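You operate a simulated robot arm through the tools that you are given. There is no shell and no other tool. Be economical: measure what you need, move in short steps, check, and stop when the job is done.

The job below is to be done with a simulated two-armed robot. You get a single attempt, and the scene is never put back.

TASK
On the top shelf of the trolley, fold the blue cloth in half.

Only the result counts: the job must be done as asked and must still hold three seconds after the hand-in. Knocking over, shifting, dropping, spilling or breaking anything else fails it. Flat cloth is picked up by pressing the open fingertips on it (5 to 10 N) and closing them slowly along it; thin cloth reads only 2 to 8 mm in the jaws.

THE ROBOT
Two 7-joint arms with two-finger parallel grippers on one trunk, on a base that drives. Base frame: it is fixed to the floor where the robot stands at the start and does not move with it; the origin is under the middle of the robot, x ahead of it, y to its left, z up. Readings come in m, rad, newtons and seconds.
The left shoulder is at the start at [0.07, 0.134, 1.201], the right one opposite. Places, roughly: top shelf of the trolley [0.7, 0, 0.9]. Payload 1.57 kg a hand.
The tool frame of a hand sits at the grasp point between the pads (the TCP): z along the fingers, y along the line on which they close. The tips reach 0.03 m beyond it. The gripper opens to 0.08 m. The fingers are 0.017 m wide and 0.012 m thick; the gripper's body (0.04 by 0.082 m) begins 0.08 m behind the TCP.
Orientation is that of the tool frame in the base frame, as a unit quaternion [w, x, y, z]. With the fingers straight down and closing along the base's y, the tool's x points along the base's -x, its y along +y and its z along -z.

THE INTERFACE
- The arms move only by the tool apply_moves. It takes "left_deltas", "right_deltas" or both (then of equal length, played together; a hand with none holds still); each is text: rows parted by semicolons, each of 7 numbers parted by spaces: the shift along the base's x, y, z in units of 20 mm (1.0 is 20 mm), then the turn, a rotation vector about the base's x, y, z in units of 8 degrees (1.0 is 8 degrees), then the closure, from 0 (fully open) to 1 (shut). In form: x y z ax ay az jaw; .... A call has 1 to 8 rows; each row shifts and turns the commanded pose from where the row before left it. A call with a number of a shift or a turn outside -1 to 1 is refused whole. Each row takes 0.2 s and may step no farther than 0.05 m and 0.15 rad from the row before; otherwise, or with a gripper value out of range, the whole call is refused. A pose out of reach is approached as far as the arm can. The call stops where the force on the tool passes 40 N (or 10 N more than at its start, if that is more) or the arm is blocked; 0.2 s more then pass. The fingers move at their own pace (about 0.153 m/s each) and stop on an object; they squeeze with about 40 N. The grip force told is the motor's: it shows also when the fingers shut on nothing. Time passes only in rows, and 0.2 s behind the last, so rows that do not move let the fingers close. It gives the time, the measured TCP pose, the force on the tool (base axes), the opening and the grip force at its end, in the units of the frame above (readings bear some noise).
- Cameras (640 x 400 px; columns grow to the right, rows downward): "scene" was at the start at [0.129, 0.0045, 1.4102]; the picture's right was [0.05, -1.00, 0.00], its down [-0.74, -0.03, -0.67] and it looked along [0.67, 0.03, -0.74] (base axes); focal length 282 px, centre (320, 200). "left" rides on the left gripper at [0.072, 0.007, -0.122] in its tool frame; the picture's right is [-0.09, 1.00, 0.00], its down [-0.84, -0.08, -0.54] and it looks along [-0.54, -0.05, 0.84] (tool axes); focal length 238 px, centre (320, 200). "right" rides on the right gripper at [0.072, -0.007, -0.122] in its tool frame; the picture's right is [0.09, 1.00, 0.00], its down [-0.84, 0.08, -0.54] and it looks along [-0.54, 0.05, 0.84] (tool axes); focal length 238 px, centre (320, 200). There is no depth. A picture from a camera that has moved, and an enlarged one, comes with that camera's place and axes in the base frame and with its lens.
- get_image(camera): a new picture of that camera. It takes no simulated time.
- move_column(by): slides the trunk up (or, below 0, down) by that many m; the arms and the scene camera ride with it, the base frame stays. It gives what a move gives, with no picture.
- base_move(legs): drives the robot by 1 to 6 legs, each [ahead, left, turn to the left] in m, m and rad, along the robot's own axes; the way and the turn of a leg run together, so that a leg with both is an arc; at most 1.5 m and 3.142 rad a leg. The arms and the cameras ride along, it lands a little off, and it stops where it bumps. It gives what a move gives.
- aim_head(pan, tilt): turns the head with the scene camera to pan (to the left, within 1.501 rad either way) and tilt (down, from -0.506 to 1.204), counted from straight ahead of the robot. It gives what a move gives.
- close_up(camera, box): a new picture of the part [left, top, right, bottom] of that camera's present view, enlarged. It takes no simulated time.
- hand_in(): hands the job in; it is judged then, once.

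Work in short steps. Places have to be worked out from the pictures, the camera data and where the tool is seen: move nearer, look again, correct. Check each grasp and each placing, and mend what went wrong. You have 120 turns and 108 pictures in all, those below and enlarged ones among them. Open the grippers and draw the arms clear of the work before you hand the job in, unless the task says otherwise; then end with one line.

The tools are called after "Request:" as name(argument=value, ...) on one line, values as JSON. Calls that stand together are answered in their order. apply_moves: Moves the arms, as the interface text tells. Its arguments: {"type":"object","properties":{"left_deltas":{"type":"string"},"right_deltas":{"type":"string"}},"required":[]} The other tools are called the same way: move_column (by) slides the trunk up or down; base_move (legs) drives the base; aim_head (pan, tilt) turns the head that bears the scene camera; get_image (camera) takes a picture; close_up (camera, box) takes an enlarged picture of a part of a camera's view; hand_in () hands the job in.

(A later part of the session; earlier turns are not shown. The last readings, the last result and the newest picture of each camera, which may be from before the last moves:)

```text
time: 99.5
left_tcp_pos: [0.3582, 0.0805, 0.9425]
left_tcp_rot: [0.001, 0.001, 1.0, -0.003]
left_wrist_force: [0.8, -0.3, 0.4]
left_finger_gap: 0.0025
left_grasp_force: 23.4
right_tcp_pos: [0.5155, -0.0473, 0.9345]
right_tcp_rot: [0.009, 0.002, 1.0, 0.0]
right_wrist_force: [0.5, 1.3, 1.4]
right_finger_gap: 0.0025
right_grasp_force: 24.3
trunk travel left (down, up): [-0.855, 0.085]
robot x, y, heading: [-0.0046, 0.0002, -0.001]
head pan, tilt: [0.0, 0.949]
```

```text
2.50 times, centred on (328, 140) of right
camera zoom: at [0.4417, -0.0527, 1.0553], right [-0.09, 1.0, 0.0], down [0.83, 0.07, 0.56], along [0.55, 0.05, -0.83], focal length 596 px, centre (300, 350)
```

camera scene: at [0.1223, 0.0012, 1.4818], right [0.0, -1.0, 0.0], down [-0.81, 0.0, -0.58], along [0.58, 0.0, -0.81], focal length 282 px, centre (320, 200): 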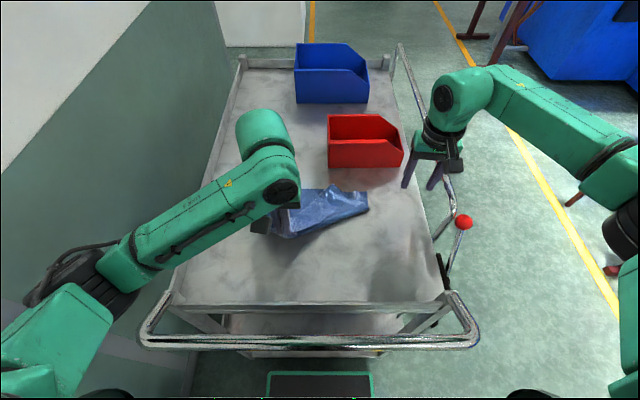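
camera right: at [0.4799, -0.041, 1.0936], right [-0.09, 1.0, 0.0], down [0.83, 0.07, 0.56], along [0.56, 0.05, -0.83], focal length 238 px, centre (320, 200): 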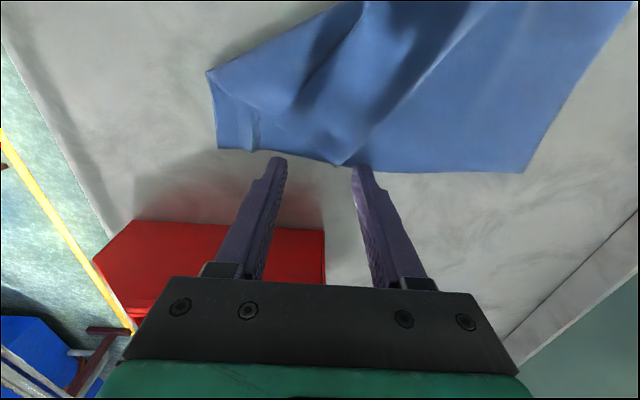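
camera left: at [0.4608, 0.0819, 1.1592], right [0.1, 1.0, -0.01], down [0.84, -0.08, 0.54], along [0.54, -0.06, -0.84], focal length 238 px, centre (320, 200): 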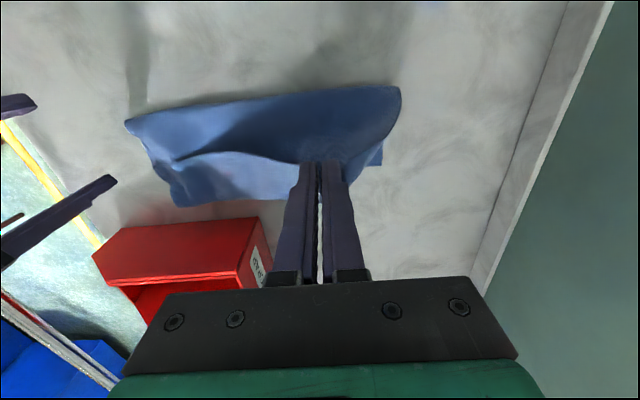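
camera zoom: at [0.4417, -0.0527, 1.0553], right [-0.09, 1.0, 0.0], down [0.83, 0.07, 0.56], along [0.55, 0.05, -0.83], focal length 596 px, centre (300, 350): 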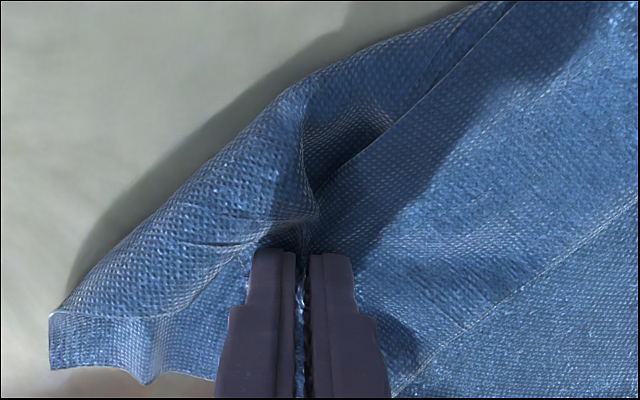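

The right reads 2.5 mm. I lift it 5 cm and look at what came up.

Request:
apply_moves(right_deltas="0 0 0.5 0 0 0 1;0 0 0.7 0 0 0 1;0 0 0.7 0 0 0 1;-0.2 0 0.7 0 0 0 1;0 0 0 0 0 0 1")

Request:
close_up(camera="scene", box=[220, 140, 412, 260])

Request:
get_image(camera="right")

```text
time: 100.7
left_tcp_pos: [0.3585, 0.0801, 0.9418]
left_tcp_rot: [0.0, 0.002, 1.0, -0.004]
left_wrist_force: [0.7, 0.1, 0.6]
left_finger_gap: 0.0027
left_grasp_force: 23.8
right_tcp_pos: [0.5115, -0.0476, 0.9866]
right_tcp_rot: [0.008, 0.002, 1.0, 0.0]
right_wrist_force: [-0.7, 0.1, -0.5]
right_finger_gap: 0.0026
right_grasp_force: 23.8
trunk travel left (down, up): [-0.855, 0.085]
robot x, y, heading: [-0.0023, 0.0032, -0.004]
head pan, tilt: [0.0, 0.949]
```

```text
3.33 times, centred on (316, 200) of scene
camera zoom: at [0.1231, 0.0009, 1.4817], right [0.0, -1.0, 0.0], down [-0.81, 0.0, -0.58], along [0.58, 0.0, -0.81], focal length 940 px, centre (333, 200)
```

zoom: 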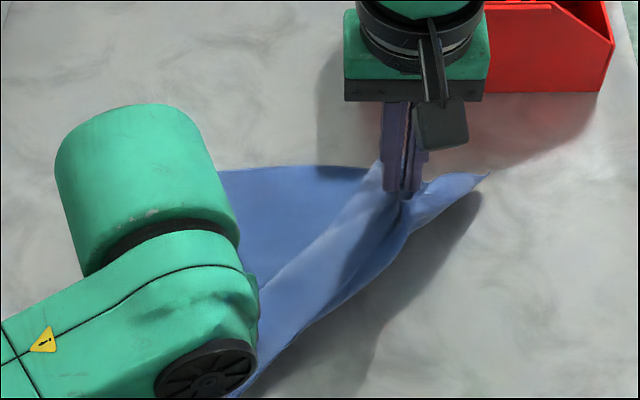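

```text
20 pictures are left
camera right: at [0.4381, -0.0529, 1.1075], right [-0.09, 1.0, 0.0], down [0.83, 0.07, 0.56], along [0.55, 0.05, -0.83], focal length 238 px, centre (320, 200)
```

right: 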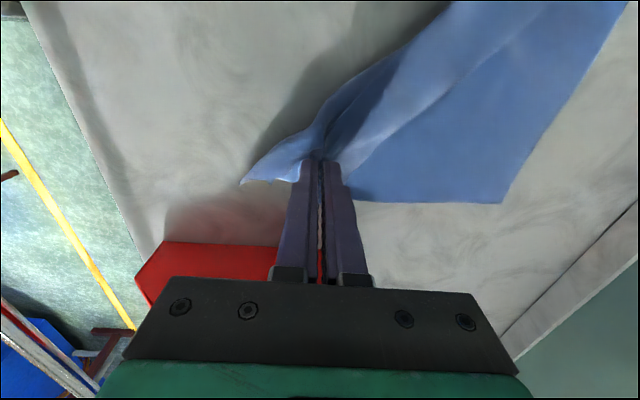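

It lifted the under layer near its right side, which will serve for unfolding. I carry it high toward the near-right position, so the short strip hangs free, then set it down with a slight forward drag.

Request:
apply_moves(right_deltas="-0.7 -0.2 0.9 0 0 0 1;-0.9 -0.3 0.9 0 0 0 1;-0.9 -0.3 0.9 0 0 0 1;-0.9 -0.4 0.9 0 0 0 1;-0.9 -0.4 0.4 0 0 0 1;-0.9 -0.4 0 0 0 0 1;-0.9 -0.4 0 0 0 0 1;-0.9 -0.4 -0.2 0 0 0 1")

Request:
get_image(camera="scene")

```text
time: 102.5
left_tcp_pos: [0.3589, 0.0788, 0.9427]
left_tcp_rot: [0.001, 0.003, 1.0, -0.004]
left_wrist_force: [0.1, -14.1, 10.4]
left_finger_gap: 0.0026
left_grasp_force: 24.5
right_tcp_pos: [0.3702, -0.103, 1.0635]
right_tcp_rot: [0.009, 0.001, 1.0, 0.002]
right_wrist_force: [0.4, 14.5, -10.7]
right_finger_gap: 0.0023
right_grasp_force: 23.6
trunk travel left (down, up): [-0.855, 0.085]
robot x, y, heading: [0.0001, 0.0026, -0.0]
head pan, tilt: [0.0, 0.949]
```

```text
19 pictures are left
camera scene: at [0.122, 0.0001, 1.4818], right [0.0, -1.0, 0.0], down [-0.81, 0.0, -0.58], along [0.58, 0.0, -0.81], focal length 282 px, centre (320, 200)
```

scene: 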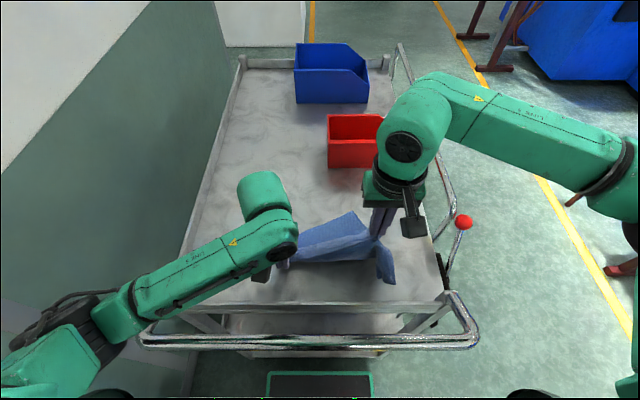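

It pulled taut at 14 N between the hands, and lowering will relax that. I lower the right hand to the shelf with a small back-then-forward motion and look.

Request:
apply_moves(right_deltas="-0.3 0 -0.9 0 0 0 1;-0.3 0 -0.9 0 0 0 1;-0.3 -0.2 -0.9 0 0 0 1;0 -0.2 -0.9 0 0 0 1;0.3 0 -0.9 0 0 0 1;0.3 0 -0.9 0 0 0 1;0.2 0 -0.6 0 0 0 1;0 0 0 0 0 0 1")

Request:
get_image(camera="scene")

Request:
get_image(camera="right")

```text
time: 104.3
left_tcp_pos: [0.3583, 0.0808, 0.9419]
left_tcp_rot: [0.0, 0.002, 1.0, -0.003]
left_wrist_force: [0.3, -0.9, 0.2]
left_finger_gap: 0.0026
left_grasp_force: 23.8
right_tcp_pos: [0.3692, -0.1112, 0.9427]
right_tcp_rot: [0.009, 0.002, 1.0, 0.0]
right_wrist_force: [-0.1, -0.6, 0.3]
right_finger_gap: 0.0028
right_grasp_force: 23.6
trunk travel left (down, up): [-0.855, 0.085]
robot x, y, heading: [-0.0014, 0.0001, -0.001]
head pan, tilt: [0.0, 0.949]
```

```text
18 pictures are left
camera scene: at [0.1226, 0.0009, 1.4817], right [0.0, -1.0, 0.0], down [-0.81, 0.0, -0.58], along [0.58, 0.0, -0.81], focal length 282 px, centre (320, 200)
```

scene: 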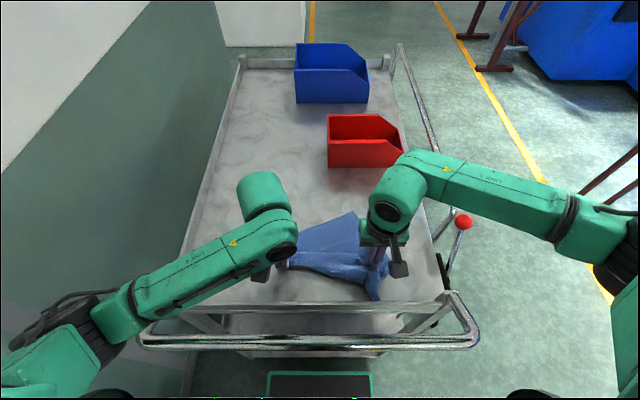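

```text
17 pictures are left
camera right: at [0.2956, -0.1174, 1.0632], right [-0.09, 1.0, 0.0], down [0.83, 0.07, 0.56], along [0.56, 0.05, -0.83], focal length 238 px, centre (320, 200)
```

right: 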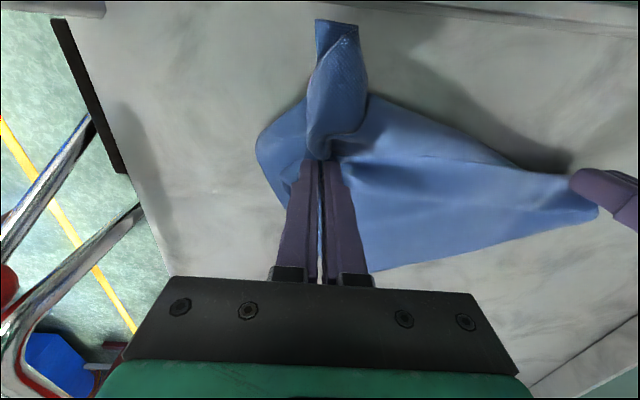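

The state is unclear. I release both hands, raise them aside and take one clear close-up.

Request:
apply_moves(left_deltas="0 0 0 0 0 0 0.8;0 0 0 0 0 0 0.5;0 0 0.9 0 0 0 0.5;0 0.6 0.9 0 0 0 0.5;0.2 0.9 0.9 0 0 0 0.5;0.2 0.97 0.5 0 0 0 0.5;0.2 0.97 0 0 0 0 0.5;0.2 0.97 0 0 0 0 0.5", right_deltas="0 0 0 0 0 0 0.8;0 0 0 0 0 0 0.5;0 0 0.9 0 0 0 0.5;0 -0.6 0.9 0 0 0 0.5;0.2 -0.9 0.9 0 0 0 0.5;0.2 -0.97 0.5 0 0 0 0.5;0.2 -0.97 0 0 0 0 0.5;0.2 -0.97 0 0 0 0 0.5")

Request:
close_up(camera="scene", box=[240, 180, 432, 300])

```text
time: 106.1
left_tcp_pos: [0.3752, 0.1701, 1.0062]
left_tcp_rot: [0.0, 0.002, 1.0, -0.004]
left_wrist_force: [-0.1, 0.3, 0.3]
left_finger_gap: 0.0399
left_grasp_force: 0.1
right_tcp_pos: [0.3851, -0.199, 1.0072]
right_tcp_rot: [0.01, 0.001, 1.0, 0.0]
right_wrist_force: [-0.1, -1.0, 0.4]
right_finger_gap: 0.0398
right_grasp_force: 0.0
trunk travel left (down, up): [-0.855, 0.085]
robot x, y, heading: [0.0023, 0.0019, -0.004]
head pan, tilt: [0.0, 0.949]
```

```text
3.33 times, centred on (336, 240) of scene
camera zoom: at [0.1225, 0.001, 1.4817], right [0.0, -1.0, 0.0], down [-0.81, 0.0, -0.58], along [0.58, 0.0, -0.81], focal length 940 px, centre (267, 67)
```

zoom: 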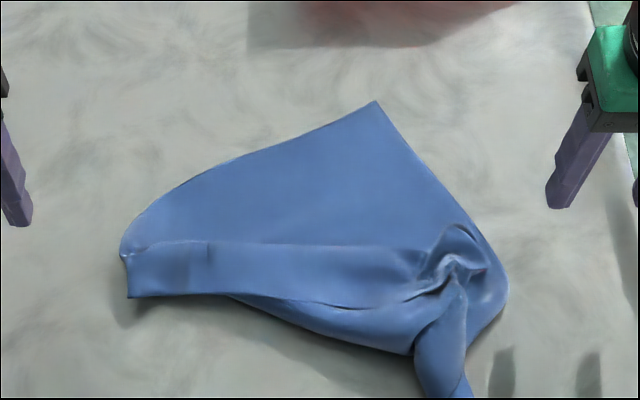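

The cloth is crumpled, with its left side fairly clean: near-left corner at about (0.356, 0.09) and far-left corner at (0.507, −0.08). I'll grip those two corners and lift the cloth high so it hangs and unfolds by itself.

Request:
apply_moves(left_deltas="-0.08 -0.66 0 0 0 0 0.5;-0.08 -0.66 -0.2 0 0 0 0.5;-0.08 -0.66 -0.4 0 0 0 0.5;-0.08 -0.66 -0.5 0 0 0 0.5;-0.08 -0.66 -0.6 0 0 0 0.5;-0.08 -0.66 -0.6 0 0 0 0.5;-0.08 -0.66 -0.7 0 0 0 0.5;0 0 -0.2 0 0 0 0.5", right_deltas="0.8 0.83 0 0 0 0 0.55;0.8 0.83 -0.2 0 0 0 0.55;0.8 0.83 -0.4 0 0 0 0.55;0.8 0.83 -0.5 0 0 0 0.55;0.8 0.83 -0.6 0 0 0 0.55;0.8 0.83 -0.6 0 0 0 0.55;0.8 0.83 -0.7 0 0 0 0.55;0 0 -0.2 0 0 0 0.55")

Request:
get_image(camera="left")

Request:
get_image(camera="right")

```text
time: 107.9
left_tcp_pos: [0.3626, 0.0763, 0.9414]
left_tcp_rot: [0.0, 0.002, 1.0, -0.003]
left_wrist_force: [0.1, -0.1, 0.2]
left_finger_gap: 0.0398
left_grasp_force: 0.1
right_tcp_pos: [0.4963, -0.0826, 0.9434]
right_tcp_rot: [0.008, 0.002, 1.0, 0.0]
right_wrist_force: [-0.1, -0.9, 0.3]
right_finger_gap: 0.036
right_grasp_force: 0.1
trunk travel left (down, up): [-0.855, 0.085]
robot x, y, heading: [0.0026, -0.0011, -0.004]
head pan, tilt: [0.0, 0.949]
```

```text
15 pictures are left
camera left: at [0.2898, 0.0845, 1.0635], right [0.1, 1.0, -0.01], down [0.84, -0.08, 0.54], along [0.54, -0.06, -0.84], focal length 238 px, centre (320, 200)
```

left: 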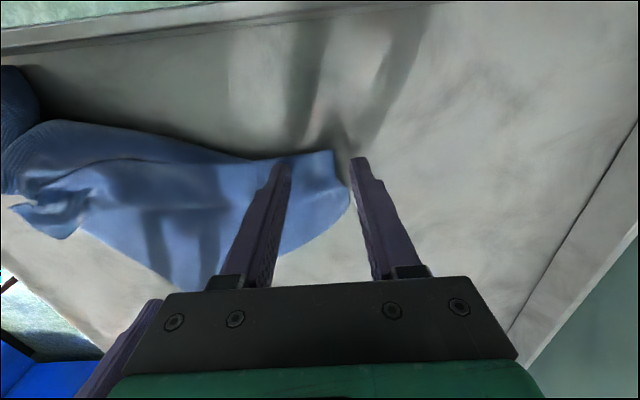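

```text
14 pictures are left
camera right: at [0.4243, -0.0894, 1.0635], right [-0.09, 1.0, 0.0], down [0.83, 0.07, 0.56], along [0.55, 0.05, -0.83], focal length 238 px, centre (320, 200)
```

right: 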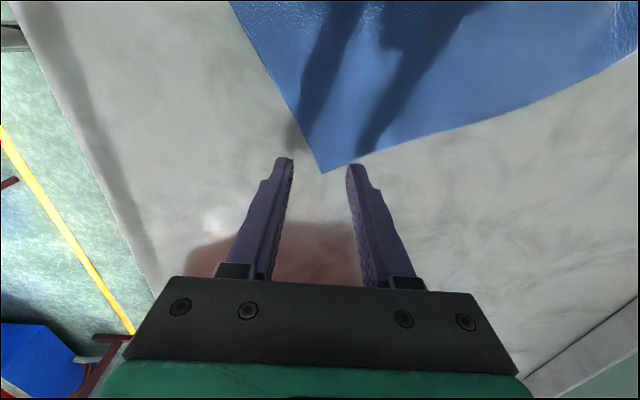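

The right corner tip is at (0.506, −0.080) and the left edge is close. I shift the right hand 22 mm back and 12 mm left, and the left hand 22 mm inward, then lower to light contact.

Request:
apply_moves(left_deltas="0.1 -0.6 0 0 0 0 0.5;0.05 -0.5 0 0 0 0 0.5;0 0 -0.2 0 0 0 0.5;0 0 -0.15 0 0 0 0.5;0 0 -0.08 0 0 0 0.5;0 0 0 0 0 0 0.5", right_deltas="-0.6 0.3 0 0 0 0 0.55;-0.5 0.3 0 0 0 0 0.55;0 0 -0.2 0 0 0 0.55;0 0 -0.2 0 0 0 0.55;0 0 -0.1 0 0 0 0.55;0 0 0 0 0 0 0.55")

```text
time: 109.3
left_tcp_pos: [0.3656, 0.0535, 0.9311]
left_tcp_rot: [0.0, 0.001, 1.0, -0.004]
left_wrist_force: [0.1, 0.4, 2.5]
left_finger_gap: 0.0399
left_grasp_force: 0.0
right_tcp_pos: [0.4751, -0.0695, 0.9327]
right_tcp_rot: [0.009, 0.003, 1.0, 0.0]
right_wrist_force: [0.3, -0.1, -0.4]
right_finger_gap: 0.0359
right_grasp_force: 0.0
trunk travel left (down, up): [-0.855, 0.085]
robot x, y, heading: [0.001, 0.0004, 0.005]
head pan, tilt: [0.0, 0.949]
```

Request:
apply_moves(left_deltas="0 0 -0.03 0 0 0 0.5;0 0 0 0 0 0 0.5", right_deltas="0 0 -0.09 0 0 0 0.55;0 0 0 0 0 0 0.55")

```text
time: 109.9
left_tcp_pos: [0.3645, 0.0545, 0.9331]
left_tcp_rot: [0.0, 0.001, 1.0, -0.003]
left_wrist_force: [0.5, 0.1, 2.5]
left_finger_gap: 0.0401
left_grasp_force: 0.0
right_tcp_pos: [0.4741, -0.0702, 0.9326]
right_tcp_rot: [0.011, 0.001, 1.0, 0.001]
right_wrist_force: [0.8, -1.4, 6.2]
right_finger_gap: 0.0362
right_grasp_force: 0.2
trunk travel left (down, up): [-0.855, 0.085]
robot x, y, heading: [0.0017, 0.001, 0.002]
head pan, tilt: [0.0, 0.949]
```

The right presses at 6 N. I add slightly to both and close slowly.

Request:
apply_moves(left_deltas="0 0 -0.04 0 0 0 0.55;0 0 0 0 0 0 0.62;0 0 0 0 0 0 0.7;0 0 0 0 0 0 0.77;0 0 0 0 0 0 0.84;0 0 0 0 0 0 0.92;0 0 0 0 0 0 1;0 0 0 0 0 0 1", right_deltas="0 0 -0.02 0 0 0 0.58;0 0 0 0 0 0 0.64;0 0 0 0 0 0 0.7;0 0 0 0 0 0 0.77;0 0 0 0 0 0 0.84;0 0 0 0 0 0 0.92;0 0 0 0 0 0 1;0 0 0 0 0 0 1")

```text
time: 111.7
left_tcp_pos: [0.364, 0.0537, 0.9326]
left_tcp_rot: [0.001, 0.001, 1.0, -0.004]
left_wrist_force: [2.0, -1.4, 5.8]
left_finger_gap: 0.0025
left_grasp_force: 24.3
right_tcp_pos: [0.4748, -0.0698, 0.9317]
right_tcp_rot: [0.009, 0.001, 1.0, 0.0]
right_wrist_force: [-1.3, 0.9, 10.5]
right_finger_gap: 0.0027
right_grasp_force: 24.3
trunk travel left (down, up): [-0.855, 0.085]
robot x, y, heading: [-0.0015, -0.0016, 0.001]
head pan, tilt: [0.0, 0.949]
```

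Both are held at 2.5 mm and 2.7 mm. I lift both while bringing them into line at x≈0.45 and spreading slightly, then raise the trunk so the cloth hangs free.

Request:
apply_moves(left_deltas="0.2 0 0.6 0 0 0 1;0.4 0 0.9 0 0 0 1;0.6 0.1 0.9 0 0 0 1;0.6 0.1 0.9 0 0 0 1;0.6 0.2 0.9 0 0 0 1;0.6 0.3 0.9 0 0 0 1;0.6 0.3 0.9 0 0 0 1;0.5 0.4 0.9 0 0 0 1", right_deltas="0 0 0.6 0 0 0 1;-0.1 0 0.9 0 0 0 1;-0.2 -0.1 0.9 0 0 0 1;-0.2 -0.1 0.9 0 0 0 1;-0.2 -0.2 0.9 0 0 0 1;-0.2 -0.3 0.9 0 0 0 1;-0.2 -0.3 0.9 0 0 0 1;-0.2 -0.4 0.9 0 0 0 1")

Request:
move_column(by=0.08)

Request:
apply_moves(left_deltas="0 0.3 0.9 0 0 0 1;0 0.2 0.9 0 0 0 1;0 0 0.7 0 0 0 1;0 0 0 0 0 0 1", right_deltas="0 -0.3 0.9 0 0 0 1;0 -0.2 0.9 0 0 0 1;0 0 0.7 0 0 0 1;0 0 0 0 0 0 1")

Request:
get_image(camera="scene")

```text
time: 113.5
left_tcp_pos: [0.4476, 0.0811, 1.0722]
left_tcp_rot: [-0.002, 0.002, 1.0, -0.004]
left_wrist_force: [-0.5, -0.2, 0.1]
left_finger_gap: 0.0026
left_grasp_force: 23.8
right_tcp_pos: [0.4494, -0.099, 1.069]
right_tcp_rot: [0.009, 0.002, 1.0, 0.001]
right_wrist_force: [0.3, 0.3, 0.5]
right_finger_gap: 0.0025
right_grasp_force: 23.9
trunk travel left (down, up): [-0.855, 0.085]
robot x, y, heading: [-0.0016, -0.0032, 0.001]
head pan, tilt: [0.0, 0.949]
```

```text
time: 114.7
left_tcp_pos: [0.4467, 0.0826, 1.1507]
left_tcp_rot: [-0.001, 0.001, 1.0, -0.003]
left_wrist_force: [-0.3, 0.3, -0.9]
left_finger_gap: 0.0028
left_grasp_force: 23.5
right_tcp_pos: [0.45, -0.0991, 1.1476]
right_tcp_rot: [0.009, 0.002, 1.0, 0.0]
right_wrist_force: [-1.0, 0.7, 0.0]
right_finger_gap: 0.0025
right_grasp_force: 24.0
trunk travel left (down, up): [-0.935, 0.005]
robot x, y, heading: [0.0013, 0.0017, -0.001]
head pan, tilt: [0.0, 0.949]
```

```text
time: 115.7
left_tcp_pos: [0.4474, 0.0922, 1.2011]
left_tcp_rot: [0.0, 0.002, 1.0, -0.004]
left_wrist_force: [-0.8, -9.9, -1.3]
left_finger_gap: 0.0032
left_grasp_force: 23.8
right_tcp_pos: [0.4505, -0.1089, 1.1976]
right_tcp_rot: [0.008, 0.001, 1.0, 0.001]
right_wrist_force: [1.3, 9.6, 1.6]
right_finger_gap: 0.0026
right_grasp_force: 23.7
trunk travel left (down, up): [-0.935, 0.005]
robot x, y, heading: [0.0024, 0.0026, -0.007]
head pan, tilt: [0.0, 0.949]
```

```text
13 pictures are left
camera scene: at [0.1232, 0.0008, 1.5617], right [0.0, -1.0, 0.0], down [-0.81, 0.0, -0.58], along [0.58, 0.0, -0.81], focal length 282 px, centre (320, 200)
```

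scene: 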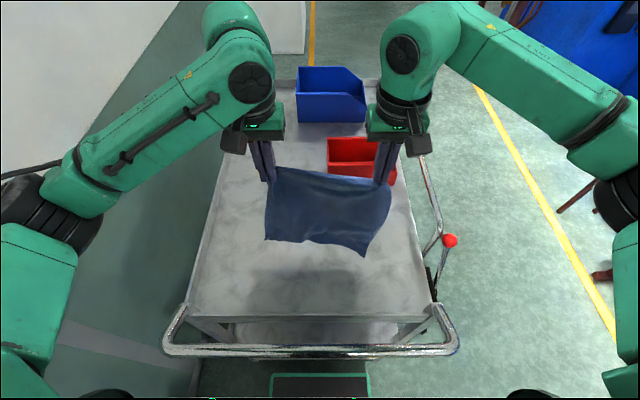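

The cloth now hangs fully unfolded like a curtain, its lower edge just above the shelf. I'll fold it from here: move forward to x≈0.52, lay the lower half back towards me, then bring the top half over it. First I ease the tension and move forward slowly.

Request:
apply_moves(left_deltas="0.3 -0.1 0 0 0 0 1;0.5 0 0 0 0 0 1;0.6 0 0 0 0 0 1;0.6 0 0 0 0 0 1;0.6 0 0 0 0 0 1;0.5 0 0 0 0 0 1;0.4 0 0 0 0 0 1;0 0 0 0 0 0 1", right_deltas="0.3 0.1 0 0 0 0 1;0.5 0 0 0 0 0 1;0.6 0 0 0 0 0 1;0.6 0 0 0 0 0 1;0.6 0 0 0 0 0 1;0.5 0 0 0 0 0 1;0.4 0 0 0 0 0 1;0 0 0 0 0 0 1")

Request:
apply_moves(left_deltas="0 0 0 0 0 0 1;0 0 0 0 0 0 1;0 0 -0.3 0 0 0 1;0 0 -0.2 0 0 0 1;0 0 0 0 0 0 1", right_deltas="0 0 0 0 0 0 1;0 0 0 0 0 0 1;0 0 -0.3 0 0 0 1;0 0 -0.2 0 0 0 1;0 0 0 0 0 0 1")

Request:
get_image(camera="scene")

```text
time: 117.5
left_tcp_pos: [0.5156, 0.0905, 1.1996]
left_tcp_rot: [0.0, 0.002, 1.0, -0.003]
left_wrist_force: [0.4, -3.6, -1.0]
left_finger_gap: 0.0024
left_grasp_force: 23.9
right_tcp_pos: [0.5198, -0.105, 1.1975]
right_tcp_rot: [0.009, 0.002, 1.0, 0.0]
right_wrist_force: [0.9, 4.9, 0.9]
right_finger_gap: 0.0025
right_grasp_force: 23.5
trunk travel left (down, up): [-0.935, 0.005]
robot x, y, heading: [0.0017, 0.0004, 0.002]
head pan, tilt: [0.0, 0.949]
```

```text
time: 118.7
left_tcp_pos: [0.5167, 0.0907, 1.1895]
left_tcp_rot: [-0.001, 0.001, 1.0, -0.004]
left_wrist_force: [-1.4, -3.3, 0.2]
left_finger_gap: 0.003
left_grasp_force: 24.2
right_tcp_pos: [0.5185, -0.1061, 1.1887]
right_tcp_rot: [0.009, 0.001, 1.0, 0.0]
right_wrist_force: [0.7, 4.4, 0.1]
right_finger_gap: 0.0021
right_grasp_force: 23.6
trunk travel left (down, up): [-0.935, 0.005]
robot x, y, heading: [0.0007, 0.0023, 0.004]
head pan, tilt: [0.0, 0.949]
```

```text
12 pictures are left
camera scene: at [0.123, 0.0009, 1.5617], right [0.0, -1.0, 0.0], down [-0.81, 0.0, -0.58], along [0.58, 0.0, -0.81], focal length 282 px, centre (320, 200)
```

scene: 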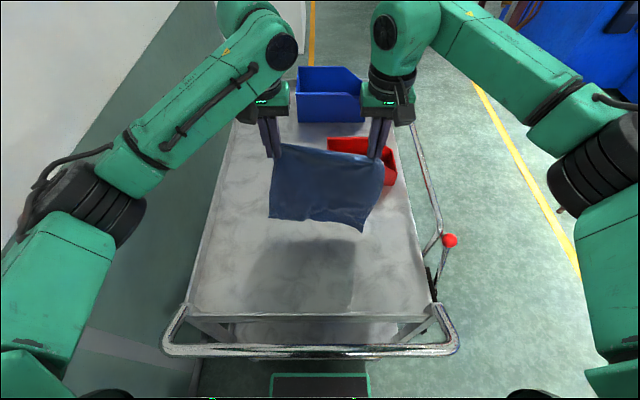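

The curtain hangs straight with its lower edge near x≈0.52. I now lower it while moving back, laying down the lower half.

Request:
apply_moves(left_deltas="-0.1 0 -0.6 0 0 0 1;-0.8 0 -0.9 0 0 0 1;-0.9 0 -0.9 0 0 0 1;-0.9 0 -0.9 0 0 0 1;-0.9 0 -0.9 0 0 0 1;-0.9 0 -0.9 0 0 0 1;-0.9 0 -0.8 0 0 0 1;-0.9 0 -0.7 0 0 0 1", right_deltas="-0.1 0 -0.6 0 0 0 1;-0.8 0 -0.9 0 0 0 1;-0.9 0 -0.9 0 0 0 1;-0.9 0 -0.9 0 0 0 1;-0.9 0 -0.9 0 0 0 1;-0.9 0 -0.9 0 0 0 1;-0.9 0 -0.8 0 0 0 1;-0.9 0 -0.7 0 0 0 1")

Request:
get_image(camera="scene")

```text
time: 120.5
left_tcp_pos: [0.3896, 0.0896, 1.0595]
left_tcp_rot: [0.0, 0.001, 1.0, -0.004]
left_wrist_force: [-0.8, -5.8, -1.1]
left_finger_gap: 0.0029
left_grasp_force: 24.2
right_tcp_pos: [0.3912, -0.1078, 1.0555]
right_tcp_rot: [0.009, 0.003, 1.0, 0.0]
right_wrist_force: [0.6, 6.7, 0.8]
right_finger_gap: 0.0023
right_grasp_force: 24.1
trunk travel left (down, up): [-0.935, 0.005]
robot x, y, heading: [0.0014, -0.0021, -0.003]
head pan, tilt: [0.0, 0.949]
```

```text
11 pictures are left
camera scene: at [0.1214, 0.0007, 1.5619], right [0.0, -1.0, 0.0], down [-0.81, 0.0, -0.58], along [0.58, 0.0, -0.81], focal length 282 px, centre (320, 200)
```

scene: 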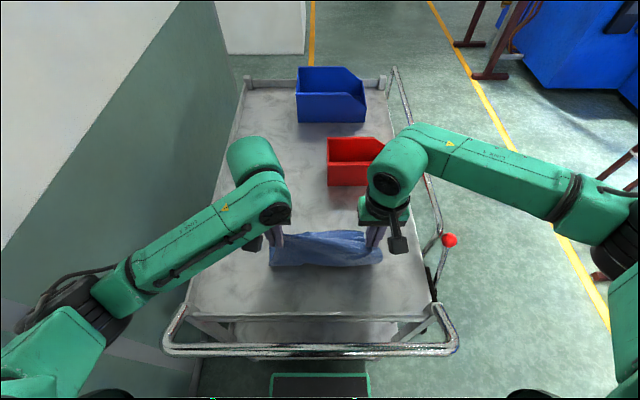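

The lower half seems laid from x≈0.49 back to about 0.39. I check with the left wrist camera before folding over.

Request:
get_image(camera="left")

```text
10 pictures are left
camera left: at [0.3163, 0.0986, 1.1811], right [0.09, 1.0, -0.01], down [0.84, -0.08, 0.54], along [0.54, -0.06, -0.84], focal length 238 px, centre (320, 200)
```

left: 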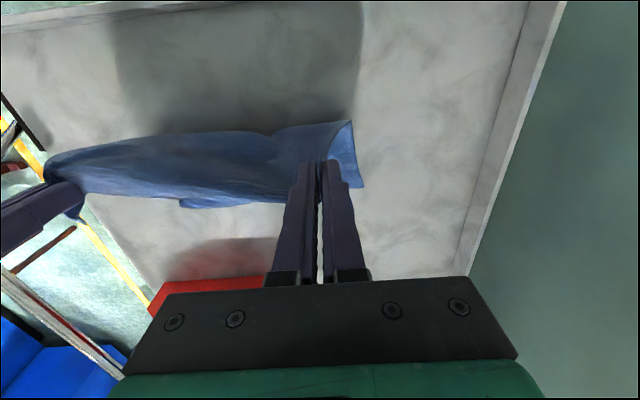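

The lower edge lies at x≈0.48 with about 9 cm laid. I lay 3 cm more, then swing the top half over in an arc about the fold line at x≈0.36.

Request:
apply_moves(left_deltas="-0.7 0 -0.7 0 0 0 1;-0.8 0 -0.7 0 0 0 1;0 0 0 0 0 0 1", right_deltas="-0.7 0 -0.6 0 0 0 1;-0.8 0 -0.6 0 0 0 1;0 0 0 0 0 0 1")

Request:
apply_moves(left_deltas="0.8 0 -0.1 0 0 0 1;0.8 0 -0.2 0 0 0 1;0.8 0 -0.25 0 0 0 1;0.8 0 -0.7 0 0 0 1;0.8 0 -0.7 0 0 0 1;0.5 0 -0.95 0 0 0 1;0.3 0 -0.95 0 0 0 1;0.1 0 -0.5 0 0 0 1", right_deltas="0.8 0 -0.1 0 0 0 1;0.8 0 -0.2 0 0 0 1;0.8 0 -0.25 0 0 0 1;0.8 0 -0.7 0 0 0 1;0.8 0 -0.7 0 0 0 1;0.5 0 -0.95 0 0 0 1;0.3 0 -0.95 0 0 0 1;0.1 0 -0.5 0 0 0 1")

Request:
get_image(camera="left")

Request:
get_image(camera="right")

```text
time: 121.3
left_tcp_pos: [0.3611, 0.0911, 1.0319]
left_tcp_rot: [-0.001, 0.002, 1.0, -0.003]
left_wrist_force: [-0.6, -6.7, -2.3]
left_finger_gap: 0.0026
left_grasp_force: 23.9
right_tcp_pos: [0.3634, -0.1081, 1.0307]
right_tcp_rot: [0.008, 0.002, 1.0, 0.002]
right_wrist_force: [1.1, 6.5, 1.7]
right_finger_gap: 0.0023
right_grasp_force: 23.8
trunk travel left (down, up): [-0.935, 0.005]
robot x, y, heading: [0.0008, -0.0005, 0.001]
head pan, tilt: [0.0, 0.949]
```

```text
time: 123.1
left_tcp_pos: [0.4597, 0.0897, 0.9432]
left_tcp_rot: [-0.001, 0.002, 1.0, -0.003]
left_wrist_force: [-1.3, -4.0, -1.2]
left_finger_gap: 0.0027
left_grasp_force: 24.0
right_tcp_pos: [0.462, -0.1062, 0.9456]
right_tcp_rot: [0.01, 0.002, 1.0, 0.0]
right_wrist_force: [0.7, 4.2, 0.3]
right_finger_gap: 0.0023
right_grasp_force: 23.9
trunk travel left (down, up): [-0.935, 0.005]
robot x, y, heading: [-0.0015, -0.0013, -0.001]
head pan, tilt: [0.0, 0.949]
```

```text
9 pictures are left
camera left: at [0.387, 0.0987, 1.0647], right [0.1, 1.0, -0.01], down [0.84, -0.08, 0.54], along [0.54, -0.06, -0.84], focal length 238 px, centre (320, 200)
```

left: 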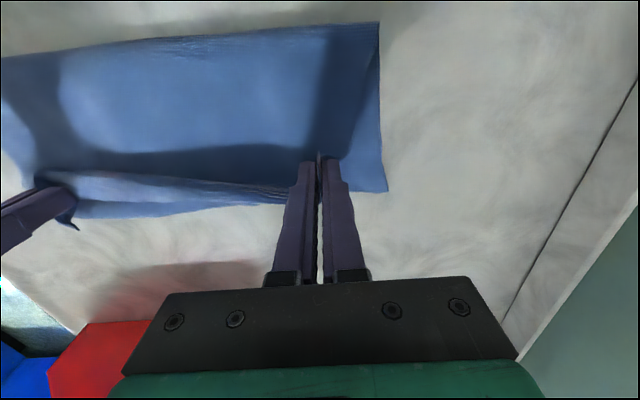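

```text
8 pictures are left
camera right: at [0.3883, -0.1132, 1.0657], right [-0.09, 1.0, 0.0], down [0.83, 0.07, 0.56], along [0.55, 0.05, -0.83], focal length 238 px, centre (320, 200)
```

right: 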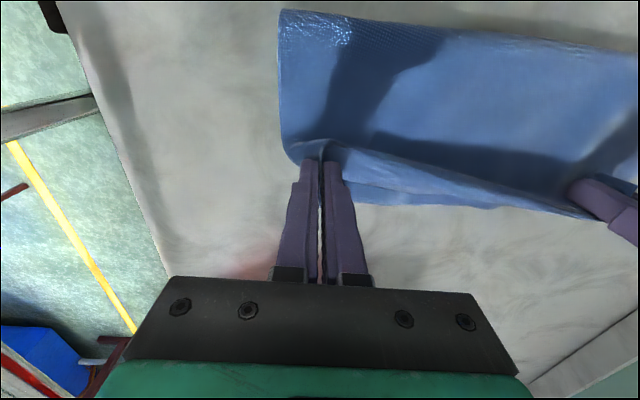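

This looks like a proper half fold, with the edges nearly matched. I go 10 mm further forward, set down and open slowly, then lift away.

Request:
apply_moves(left_deltas="0.3 0 -0.15 0 0 0 1;0.2 0 -0.2 0 0 0 1;0 0 0 0 0 0 0.95;0 0 0 0 0 0 0.85;0 0 0 0 0 0 0.75;0 0 0 0 0 0 0.6;0 0 0 0 0 0 0.5;0 0 0 0 0 0 0.5", right_deltas="0.3 0 -0.2 0 0 0 1;0.2 0 -0.25 0 0 0 1;0 0 0 0 0 0 0.95;0 0 0 0 0 0 0.85;0 0 0 0 0 0 0.75;0 0 0 0 0 0 0.6;0 0 0 0 0 0 0.5;0 0 0 0 0 0 0.5")

Request:
apply_moves(left_deltas="0 0 0.5 0 0 0 0.5;0 0 0.9 0 0 0 0.5;0 0.3 0.9 0 0 0 0.5;0 0.7 0.9 0 0 0 0.5;0 0.9 0.9 0 0 0 0.5;0 0.9 0.5 0 0 0 0.5;0 0.9 0 0 0 0 0.5;0 0.9 0 0 0 0 0.5", right_deltas="0 0 0.5 0 0 0 0.5;0 0 0.9 0 0 0 0.5;0 -0.3 0.9 0 0 0 0.5;0 -0.7 0.9 0 0 0 0.5;0 -0.9 0.9 0 0 0 0.5;0 -0.9 0.5 0 0 0 0.5;0 -0.9 0 0 0 0 0.5;0 -0.9 0 0 0 0 0.5")

Request:
close_up(camera="scene", box=[224, 180, 416, 300])

```text
time: 124.9
left_tcp_pos: [0.47, 0.0897, 0.9356]
left_tcp_rot: [-0.001, 0.002, 1.0, -0.003]
left_wrist_force: [0.6, 0.0, 0.4]
left_finger_gap: 0.0401
left_grasp_force: 0.0
right_tcp_pos: [0.4707, -0.1075, 0.9354]
right_tcp_rot: [0.008, 0.002, 1.0, -0.001]
right_wrist_force: [0.1, -0.1, -0.8]
right_finger_gap: 0.0401
right_grasp_force: 0.0
trunk travel left (down, up): [-0.935, 0.005]
robot x, y, heading: [-0.001, -0.0013, 0.003]
head pan, tilt: [0.0, 0.949]
```

```text
time: 126.7
left_tcp_pos: [0.4694, 0.1812, 1.0277]
left_tcp_rot: [0.0, 0.002, 1.0, -0.004]
left_wrist_force: [-0.4, 0.3, -0.1]
left_finger_gap: 0.0402
left_grasp_force: 0.0
right_tcp_pos: [0.47, -0.2006, 1.0298]
right_tcp_rot: [0.008, 0.003, 1.0, 0.001]
right_wrist_force: [-0.1, 0.3, 0.1]
right_finger_gap: 0.0402
right_grasp_force: 0.2
trunk travel left (down, up): [-0.935, 0.005]
robot x, y, heading: [0.0028, -0.0034, -0.001]
head pan, tilt: [0.0, 0.949]
```

```text
3.33 times, centred on (320, 240) of scene
camera zoom: at [0.1226, 0.0006, 1.5617], right [0.0, -1.0, 0.0], down [-0.81, 0.0, -0.58], along [0.58, 0.0, -0.81], focal length 940 px, centre (320, 67)
```

zoom: 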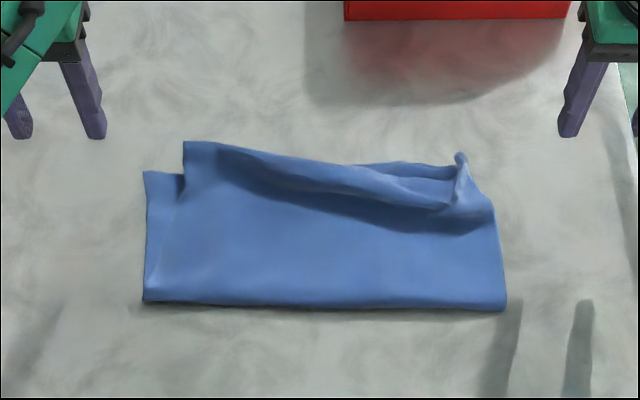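

The fold is good: the fold line is straight and the edges are within 2–3 cm. To tidy up, I'll re-pinch the top layer's two corners and spread them about 2.5 cm outward each. The left corner overhangs as a single layer near (0.507, 0.09), and the right stands up at about (0.488, −0.109).

Request:
apply_moves(left_deltas="0.3 -0.76 0 0 0 0 0.55;0.3 -0.76 -0.6 0 0 0 0.55;0.3 -0.76 -0.9 0 0 0 0.55;0.3 -0.76 -0.9 0 0 0 0.55;0.3 -0.76 -0.9 0 0 0 0.55;0.35 -0.76 -0.8 0 0 0 0.55;0 0 0 0 0 0 0.55", right_deltas="0.15 0.76 0 0 0 0 0.45;0.15 0.76 -0.5 0 0 0 0.45;0.15 0.76 -0.8 0 0 0 0.45;0.15 0.76 -0.8 0 0 0 0.45;0.15 0.76 -0.9 0 0 0 0.45;0.1 0.76 -0.7 0 0 0 0.45;0 0 0 0 0 0 0.45")

Request:
get_image(camera="left")

Request:
get_image(camera="right")

```text
time: 128.3
left_tcp_pos: [0.506, 0.0907, 0.945]
left_tcp_rot: [0.0, 0.002, 1.0, -0.003]
left_wrist_force: [0.4, -0.2, -0.2]
left_finger_gap: 0.036
left_grasp_force: 0.1
right_tcp_pos: [0.4892, -0.1045, 0.9536]
right_tcp_rot: [0.008, 0.002, 1.0, 0.0]
right_wrist_force: [1.2, -0.2, -0.3]
right_finger_gap: 0.0438
right_grasp_force: 0.1
trunk travel left (down, up): [-0.935, 0.005]
robot x, y, heading: [-0.0006, 0.0009, -0.0]
head pan, tilt: [0.0, 0.949]
```

```text
6 pictures are left
camera left: at [0.4331, 0.1001, 1.0674], right [0.09, 1.0, -0.01], down [0.84, -0.08, 0.54], along [0.54, -0.06, -0.84], focal length 238 px, centre (320, 200)
```

left: 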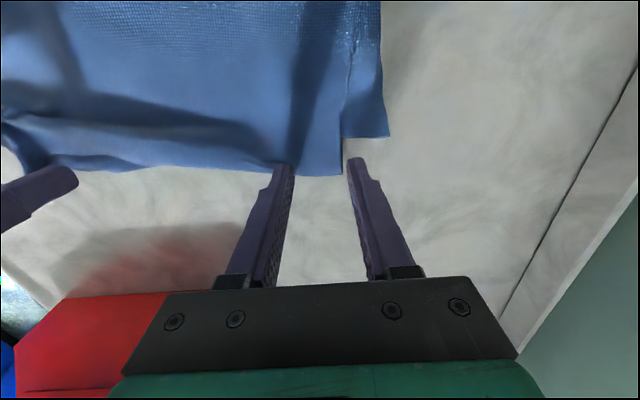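

```text
5 pictures are left
camera right: at [0.4169, -0.1122, 1.0747], right [-0.09, 1.0, 0.0], down [0.83, 0.07, 0.56], along [0.56, 0.05, -0.83], focal length 238 px, centre (320, 200)
```

right: 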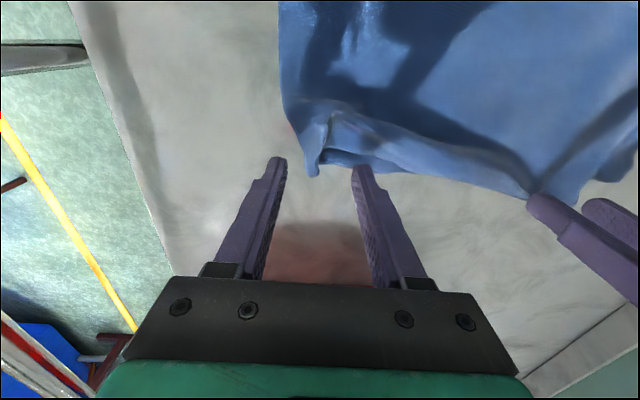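

The left corner needs the fingers 16 mm further inward. The right tail stands between the fingers. I shift and lower both.

Request:
apply_moves(left_deltas="-0.2 -0.8 0 0 0 0 0.55;0 0 -0.3 0 0 0 0.55;0 0 -0.2 0 0 0 0.55;0 0 -0.12 0 0 0 0.55;0 0 0 0 0 0 0.55", right_deltas="-0.1 0.1 -0.2 0 0 0 0.45;0 0 -0.2 0 0 0 0.45;0 0 -0.2 0 0 0 0.45;0 0 -0.15 0 0 0 0.45;0 0 0 0 0 0 0.45")

```text
time: 129.5
left_tcp_pos: [0.5022, 0.0758, 0.9338]
left_tcp_rot: [0.0, 0.002, 1.0, -0.003]
left_wrist_force: [0.0, 0.4, 0.4]
left_finger_gap: 0.0361
left_grasp_force: 0.0
right_tcp_pos: [0.4856, -0.1051, 0.9388]
right_tcp_rot: [0.009, 0.002, 1.0, -0.001]
right_wrist_force: [-0.9, -0.1, 0.4]
right_finger_gap: 0.0439
right_grasp_force: 0.0
trunk travel left (down, up): [-0.935, 0.005]
robot x, y, heading: [0.0021, -0.0029, -0.003]
head pan, tilt: [0.0, 0.949]
```

I press the left 2.4 mm further for contact, then close both slowly.

Request:
apply_moves(left_deltas="0 0 -0.12 0 0 0 0.55;0 0 0 0 0 0 0.6;0 0 0 0 0 0 0.67;0 0 0 0 0 0 0.75;0 0 0 0 0 0 0.83;0 0 0 0 0 0 0.91;0 0 0 0 0 0 1;0 0 0 0 0 0 1", right_deltas="0 0 0 0 0 0 0.5;0 0 0 0 0 0 0.6;0 0 0 0 0 0 0.67;0 0 0 0 0 0 0.75;0 0 0 0 0 0 0.83;0 0 0 0 0 0 0.91;0 0 0 0 0 0 1;0 0 0 0 0 0 1")

```text
time: 131.3
left_tcp_pos: [0.5012, 0.075, 0.933]
left_tcp_rot: [0.0, 0.001, 1.0, -0.003]
left_wrist_force: [1.6, -0.4, 7.6]
left_finger_gap: 0.003
left_grasp_force: 24.3
right_tcp_pos: [0.4869, -0.1055, 0.9403]
right_tcp_rot: [0.009, 0.002, 1.0, 0.001]
right_wrist_force: [0.0, 0.3, -0.7]
right_finger_gap: 0.0024
right_grasp_force: 23.7
trunk travel left (down, up): [-0.935, 0.005]
robot x, y, heading: [0.0032, 0.0006, -0.001]
head pan, tilt: [0.0, 0.949]
```

Both hold a single layer, at 3.0 mm and 2.4 mm. I lift about 1 cm, spread outward with the left also going back 2.4 cm, and check the tension.

Request:
apply_moves(left_deltas="0 0 0.5 0 0 0 1;-0.4 0.3 0.1 0 0 0 1;-0.4 0.3 0 0 0 0 1;-0.4 0.3 0 0 0 0 1;0 0.1 -0.2 0 0 0 1;0 0 0 0 0 0 1", right_deltas="0 0 0.3 0 0 0 1;0 -0.2 0 0 0 0 1;0 -0.2 0 0 0 0 1;0 -0.2 0 0 0 0 1;0 0 -0.2 0 0 0 1;0 0 0 0 0 0 1")

```text
time: 132.7
left_tcp_pos: [0.4785, 0.093, 0.9404]
left_tcp_rot: [-0.001, 0.003, 1.0, -0.004]
left_wrist_force: [-1.0, -22.6, 0.1]
left_finger_gap: 0.0027
left_grasp_force: 23.8
right_tcp_pos: [0.4874, -0.1173, 0.9403]
right_tcp_rot: [0.009, 0.001, 1.0, 0.001]
right_wrist_force: [1.2, 22.2, -0.5]
right_finger_gap: 0.0032
right_grasp_force: 24.3
trunk travel left (down, up): [-0.935, 0.005]
robot x, y, heading: [0.0015, 0.0018, 0.002]
head pan, tilt: [0.0, 0.949]
```

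That is too taut at 22 N. I bring the right hand back 8 mm, lower both and release slowly, then retreat clear.

Request:
apply_moves(left_deltas="0 0 0 0 0 0 1;0 0 -0.15 0 0 0 1;0 0 -0.1 0 0 0 1;0 0 0 0 0 0 0.9;0 0 0 0 0 0 0.8;0 0 0 0 0 0 0.65;0 0 0 0 0 0 0.5;0 0 0 0 0 0 0.5", right_deltas="0 0.4 0 0 0 0 1;0 0 -0.15 0 0 0 1;0 0 -0.1 0 0 0 1;0 0 0 0 0 0 0.9;0 0 0 0 0 0 0.8;0 0 0 0 0 0 0.65;0 0 0 0 0 0 0.5;0 0 0 0 0 0 0.5")

Request:
apply_moves(left_deltas="0 0 0.5 0 0 0 0.5;0 0 0.9 0 0 0 0.5;0 0.3 0.9 0 0 0 0.5;0 0.7 0.9 0 0 0 0.5;0 0.9 0.9 0 0 0 0.5;0 0.9 0.9 0 0 0 0.5;0 0.9 0.5 0 0 0 0.5;0 0.9 0 0 0 0 0.5", right_deltas="0 0 0.5 0 0 0 0.5;0 0 0.9 0 0 0 0.5;0 -0.3 0.9 0 0 0 0.5;0 -0.7 0.9 0 0 0 0.5;0 -0.9 0.9 0 0 0 0.5;0 -0.9 0.9 0 0 0 0.5;0 -0.9 0.5 0 0 0 0.5;0 -0.9 0 0 0 0 0.5")

Request:
close_up(camera="scene", box=[224, 180, 416, 300])

```text
time: 134.5
left_tcp_pos: [0.478, 0.0944, 0.9354]
left_tcp_rot: [0.001, 0.002, 1.0, -0.004]
left_wrist_force: [-0.7, -0.4, 0.3]
left_finger_gap: 0.0401
left_grasp_force: 0.0
right_tcp_pos: [0.4862, -0.111, 0.9355]
right_tcp_rot: [0.009, 0.002, 1.0, 0.0]
right_wrist_force: [0.2, 0.0, 0.0]
right_finger_gap: 0.0405
right_grasp_force: 0.1
trunk travel left (down, up): [-0.935, 0.005]
robot x, y, heading: [0.0026, -0.0, 0.004]
head pan, tilt: [0.0, 0.949]
```

```text
time: 136.3
left_tcp_pos: [0.4774, 0.1859, 1.0454]
left_tcp_rot: [0.0, 0.002, 1.0, -0.003]
left_wrist_force: [0.2, 0.1, -0.1]
left_finger_gap: 0.0402
left_grasp_force: 0.1
right_tcp_pos: [0.4882, -0.2038, 1.0467]
right_tcp_rot: [0.008, 0.002, 1.0, 0.001]
right_wrist_force: [-0.2, -0.1, -0.5]
right_finger_gap: 0.0399
right_grasp_force: 0.0
trunk travel left (down, up): [-0.935, 0.005]
robot x, y, heading: [-0.0032, -0.001, -0.003]
head pan, tilt: [0.0, 0.949]
```

```text
3.33 times, centred on (320, 240) of scene
camera zoom: at [0.1226, 0.0001, 1.5617], right [0.0, -1.0, 0.0], down [-0.81, 0.0, -0.58], along [0.58, 0.0, -0.81], focal length 940 px, centre (320, 67)
```

zoom: 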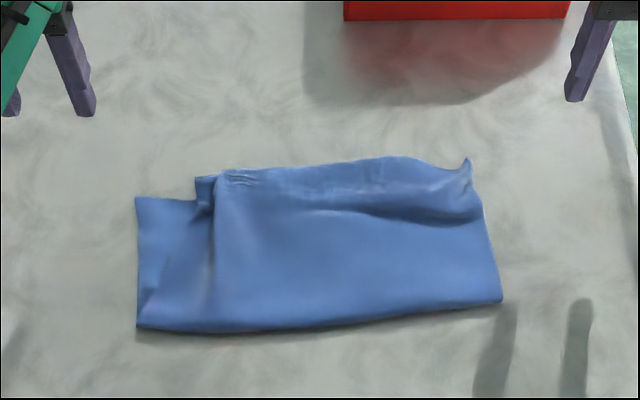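

The left top corner is still bunched about 4 cm inboard. I'll press closed fingertips lightly on that bunch and open them, which spreads the wrinkle outward.

Request:
apply_moves(left_deltas="0 -0.82 0 0 0 0 1;0 -0.82 -0.9 0 0 0 1;0 -0.82 -0.9 0 0 0 1;0 -0.82 -0.95 0 0 0 1;0 -0.82 -0.95 0 0 0 1;0 -0.8 -0.95 0 0 0 1;0 0 -0.7 0 0 0 1;0 0 -0.1 0 0 0 1")

Request:
apply_moves(left_deltas="0 0 -0.06 0 0 0 1;0 0 0 0 0 0 1")

```text
time: 138.1
left_tcp_pos: [0.4781, 0.0895, 0.9353]
left_tcp_rot: [0.001, 0.002, 1.0, -0.004]
left_wrist_force: [0.5, 0.3, 0.9]
left_finger_gap: 0.0001
left_grasp_force: 21.3
right_tcp_pos: [0.4876, -0.2019, 1.0455]
right_tcp_rot: [0.009, 0.002, 1.0, 0.0]
right_wrist_force: [0.1, -0.8, -0.6]
right_finger_gap: 0.04
right_grasp_force: 0.0
trunk travel left (down, up): [-0.935, 0.005]
robot x, y, heading: [0.0032, 0.0021, 0.004]
head pan, tilt: [0.0, 0.949]
```

```text
time: 138.7
left_tcp_pos: [0.4786, 0.0893, 0.9352]
left_tcp_rot: [0.001, 0.002, 1.0, -0.004]
left_wrist_force: [-0.9, 0.2, -0.3]
left_finger_gap: 0.0002
left_grasp_force: 21.5
right_tcp_pos: [0.4895, -0.2027, 1.0466]
right_tcp_rot: [0.008, 0.001, 1.0, 0.0]
right_wrist_force: [0.4, 1.0, 0.0]
right_finger_gap: 0.0399
right_grasp_force: 0.0
trunk travel left (down, up): [-0.935, 0.005]
robot x, y, heading: [-0.0003, 0.0006, 0.001]
head pan, tilt: [0.0, 0.949]
```

There is no contact yet, so I press 2 mm further. Then I open slowly while drifting outward.

Request:
apply_moves(left_deltas="0 0 -0.12 0 0 0 1;0 0.1 0 0 0 0 0.9;0 0.2 0 0 0 0 0.8;0 0.2 0 0 0 0 0.7;0 0.2 0 0 0 0 0.6;0 0.2 0 0 0 0 0.5;0 0.2 0 0 0 0 0.4;0 0.1 0 0 0 0 0.3")

Request:
apply_moves(left_deltas="0 0 0.5 0 0 0 0.3;0 0 0.9 0 0 0 0.3;0 0.3 0.9 0 0 0 0.3;0 0.7 0.9 0 0 0 0.3;0 0.9 0.9 0 0 0 0.3;0 0.9 0.9 0 0 0 0.3;0 0.5 0.5 0 0 0 0.3")

Request:
close_up(camera="scene", box=[224, 180, 416, 300])

```text
time: 140.5
left_tcp_pos: [0.4783, 0.1131, 0.9332]
left_tcp_rot: [0.0, 0.0, 1.0, -0.004]
left_wrist_force: [0.0, -0.8, 2.7]
left_finger_gap: 0.0563
left_grasp_force: 0.4
right_tcp_pos: [0.4869, -0.2026, 1.0469]
right_tcp_rot: [0.009, 0.002, 1.0, 0.001]
right_wrist_force: [0.3, -0.3, 0.7]
right_finger_gap: 0.04
right_grasp_force: 0.1
trunk travel left (down, up): [-0.935, 0.005]
robot x, y, heading: [0.0023, 0.0023, -0.001]
head pan, tilt: [0.0, 0.949]
```

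```text
time: 142.1
left_tcp_pos: [0.4774, 0.1818, 1.0429]
left_tcp_rot: [-0.001, 0.001, 1.0, -0.005]
left_wrist_force: [0.2, 0.5, -1.0]
left_finger_gap: 0.056
left_grasp_force: 0.1
right_tcp_pos: [0.488, -0.2003, 1.0464]
right_tcp_rot: [0.009, 0.001, 1.0, 0.0]
right_wrist_force: [0.3, -0.8, 0.8]
right_finger_gap: 0.0399
right_grasp_force: 0.1
trunk travel left (down, up): [-0.935, 0.005]
robot x, y, heading: [0.0065, 0.0028, 0.001]
head pan, tilt: [0.0, 0.949]
```

```text
3.33 times, centred on (320, 240) of scene
camera zoom: at [0.1229, 0.0041, 1.5617], right [0.0, -1.0, 0.0], down [-0.81, 0.0, -0.58], along [0.58, 0.0, -0.81], focal length 940 px, centre (320, 67)
```

zoom: 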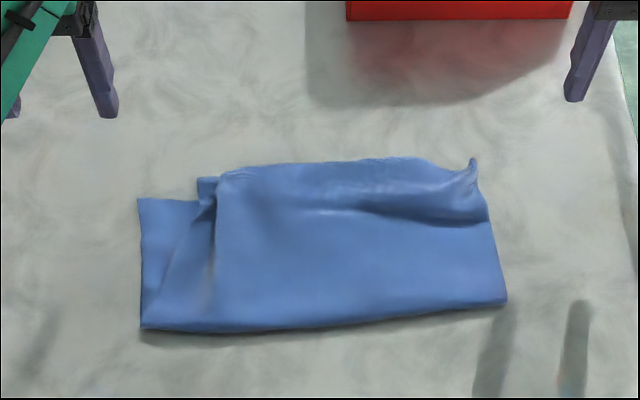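

That had little effect. I try once more: a light pinch of the raised wrinkle itself, pulling it 2.5 cm outward before release.

Request:
apply_moves(left_deltas="0 -0.78 0 0 0 0 0.5;0 -0.78 -0.9 0 0 0 0.5;0 -0.78 -0.9 0 0 0 0.5;0 -0.78 -0.95 0 0 0 0.5;0 -0.78 -0.95 0 0 0 0.5;0 -0.78 -0.95 0 0 0 0.5;0 0 -0.65 0 0 0 0.5;0 0 0 0 0 0 0.6")

Request:
apply_moves(left_deltas="0 0 -0.08 0 0 0 0.65;0 0 0 0 0 0 0.75;0 0 0 0 0 0 0.85;0 0 0 0 0 0 1;0 0 0 0 0 0 1")

```text
time: 143.9
left_tcp_pos: [0.4783, 0.0849, 0.9364]
left_tcp_rot: [0.0, 0.002, 1.0, -0.003]
left_wrist_force: [0.0, -0.9, -0.2]
left_finger_gap: 0.0321
left_grasp_force: 0.1
right_tcp_pos: [0.4881, -0.2015, 1.0459]
right_tcp_rot: [0.008, 0.001, 1.0, 0.0]
right_wrist_force: [-0.2, -0.4, -1.0]
right_finger_gap: 0.04
right_grasp_force: 0.1
trunk travel left (down, up): [-0.935, 0.005]
robot x, y, heading: [0.0017, 0.0012, 0.001]
head pan, tilt: [0.0, 0.949]
```

```text
time: 145.1
left_tcp_pos: [0.4781, 0.0841, 0.9357]
left_tcp_rot: [0.0, 0.002, 1.0, -0.005]
left_wrist_force: [-0.1, 0.3, 0.1]
left_finger_gap: 0.0033
left_grasp_force: 23.6
right_tcp_pos: [0.4872, -0.2012, 1.0469]
right_tcp_rot: [0.009, 0.002, 1.0, 0.0]
right_wrist_force: [-0.1, -0.5, 0.1]
right_finger_gap: 0.04
right_grasp_force: 0.2
trunk travel left (down, up): [-0.935, 0.005]
robot x, y, heading: [-0.0014, 0.0026, -0.0]
head pan, tilt: [0.0, 0.949]
```

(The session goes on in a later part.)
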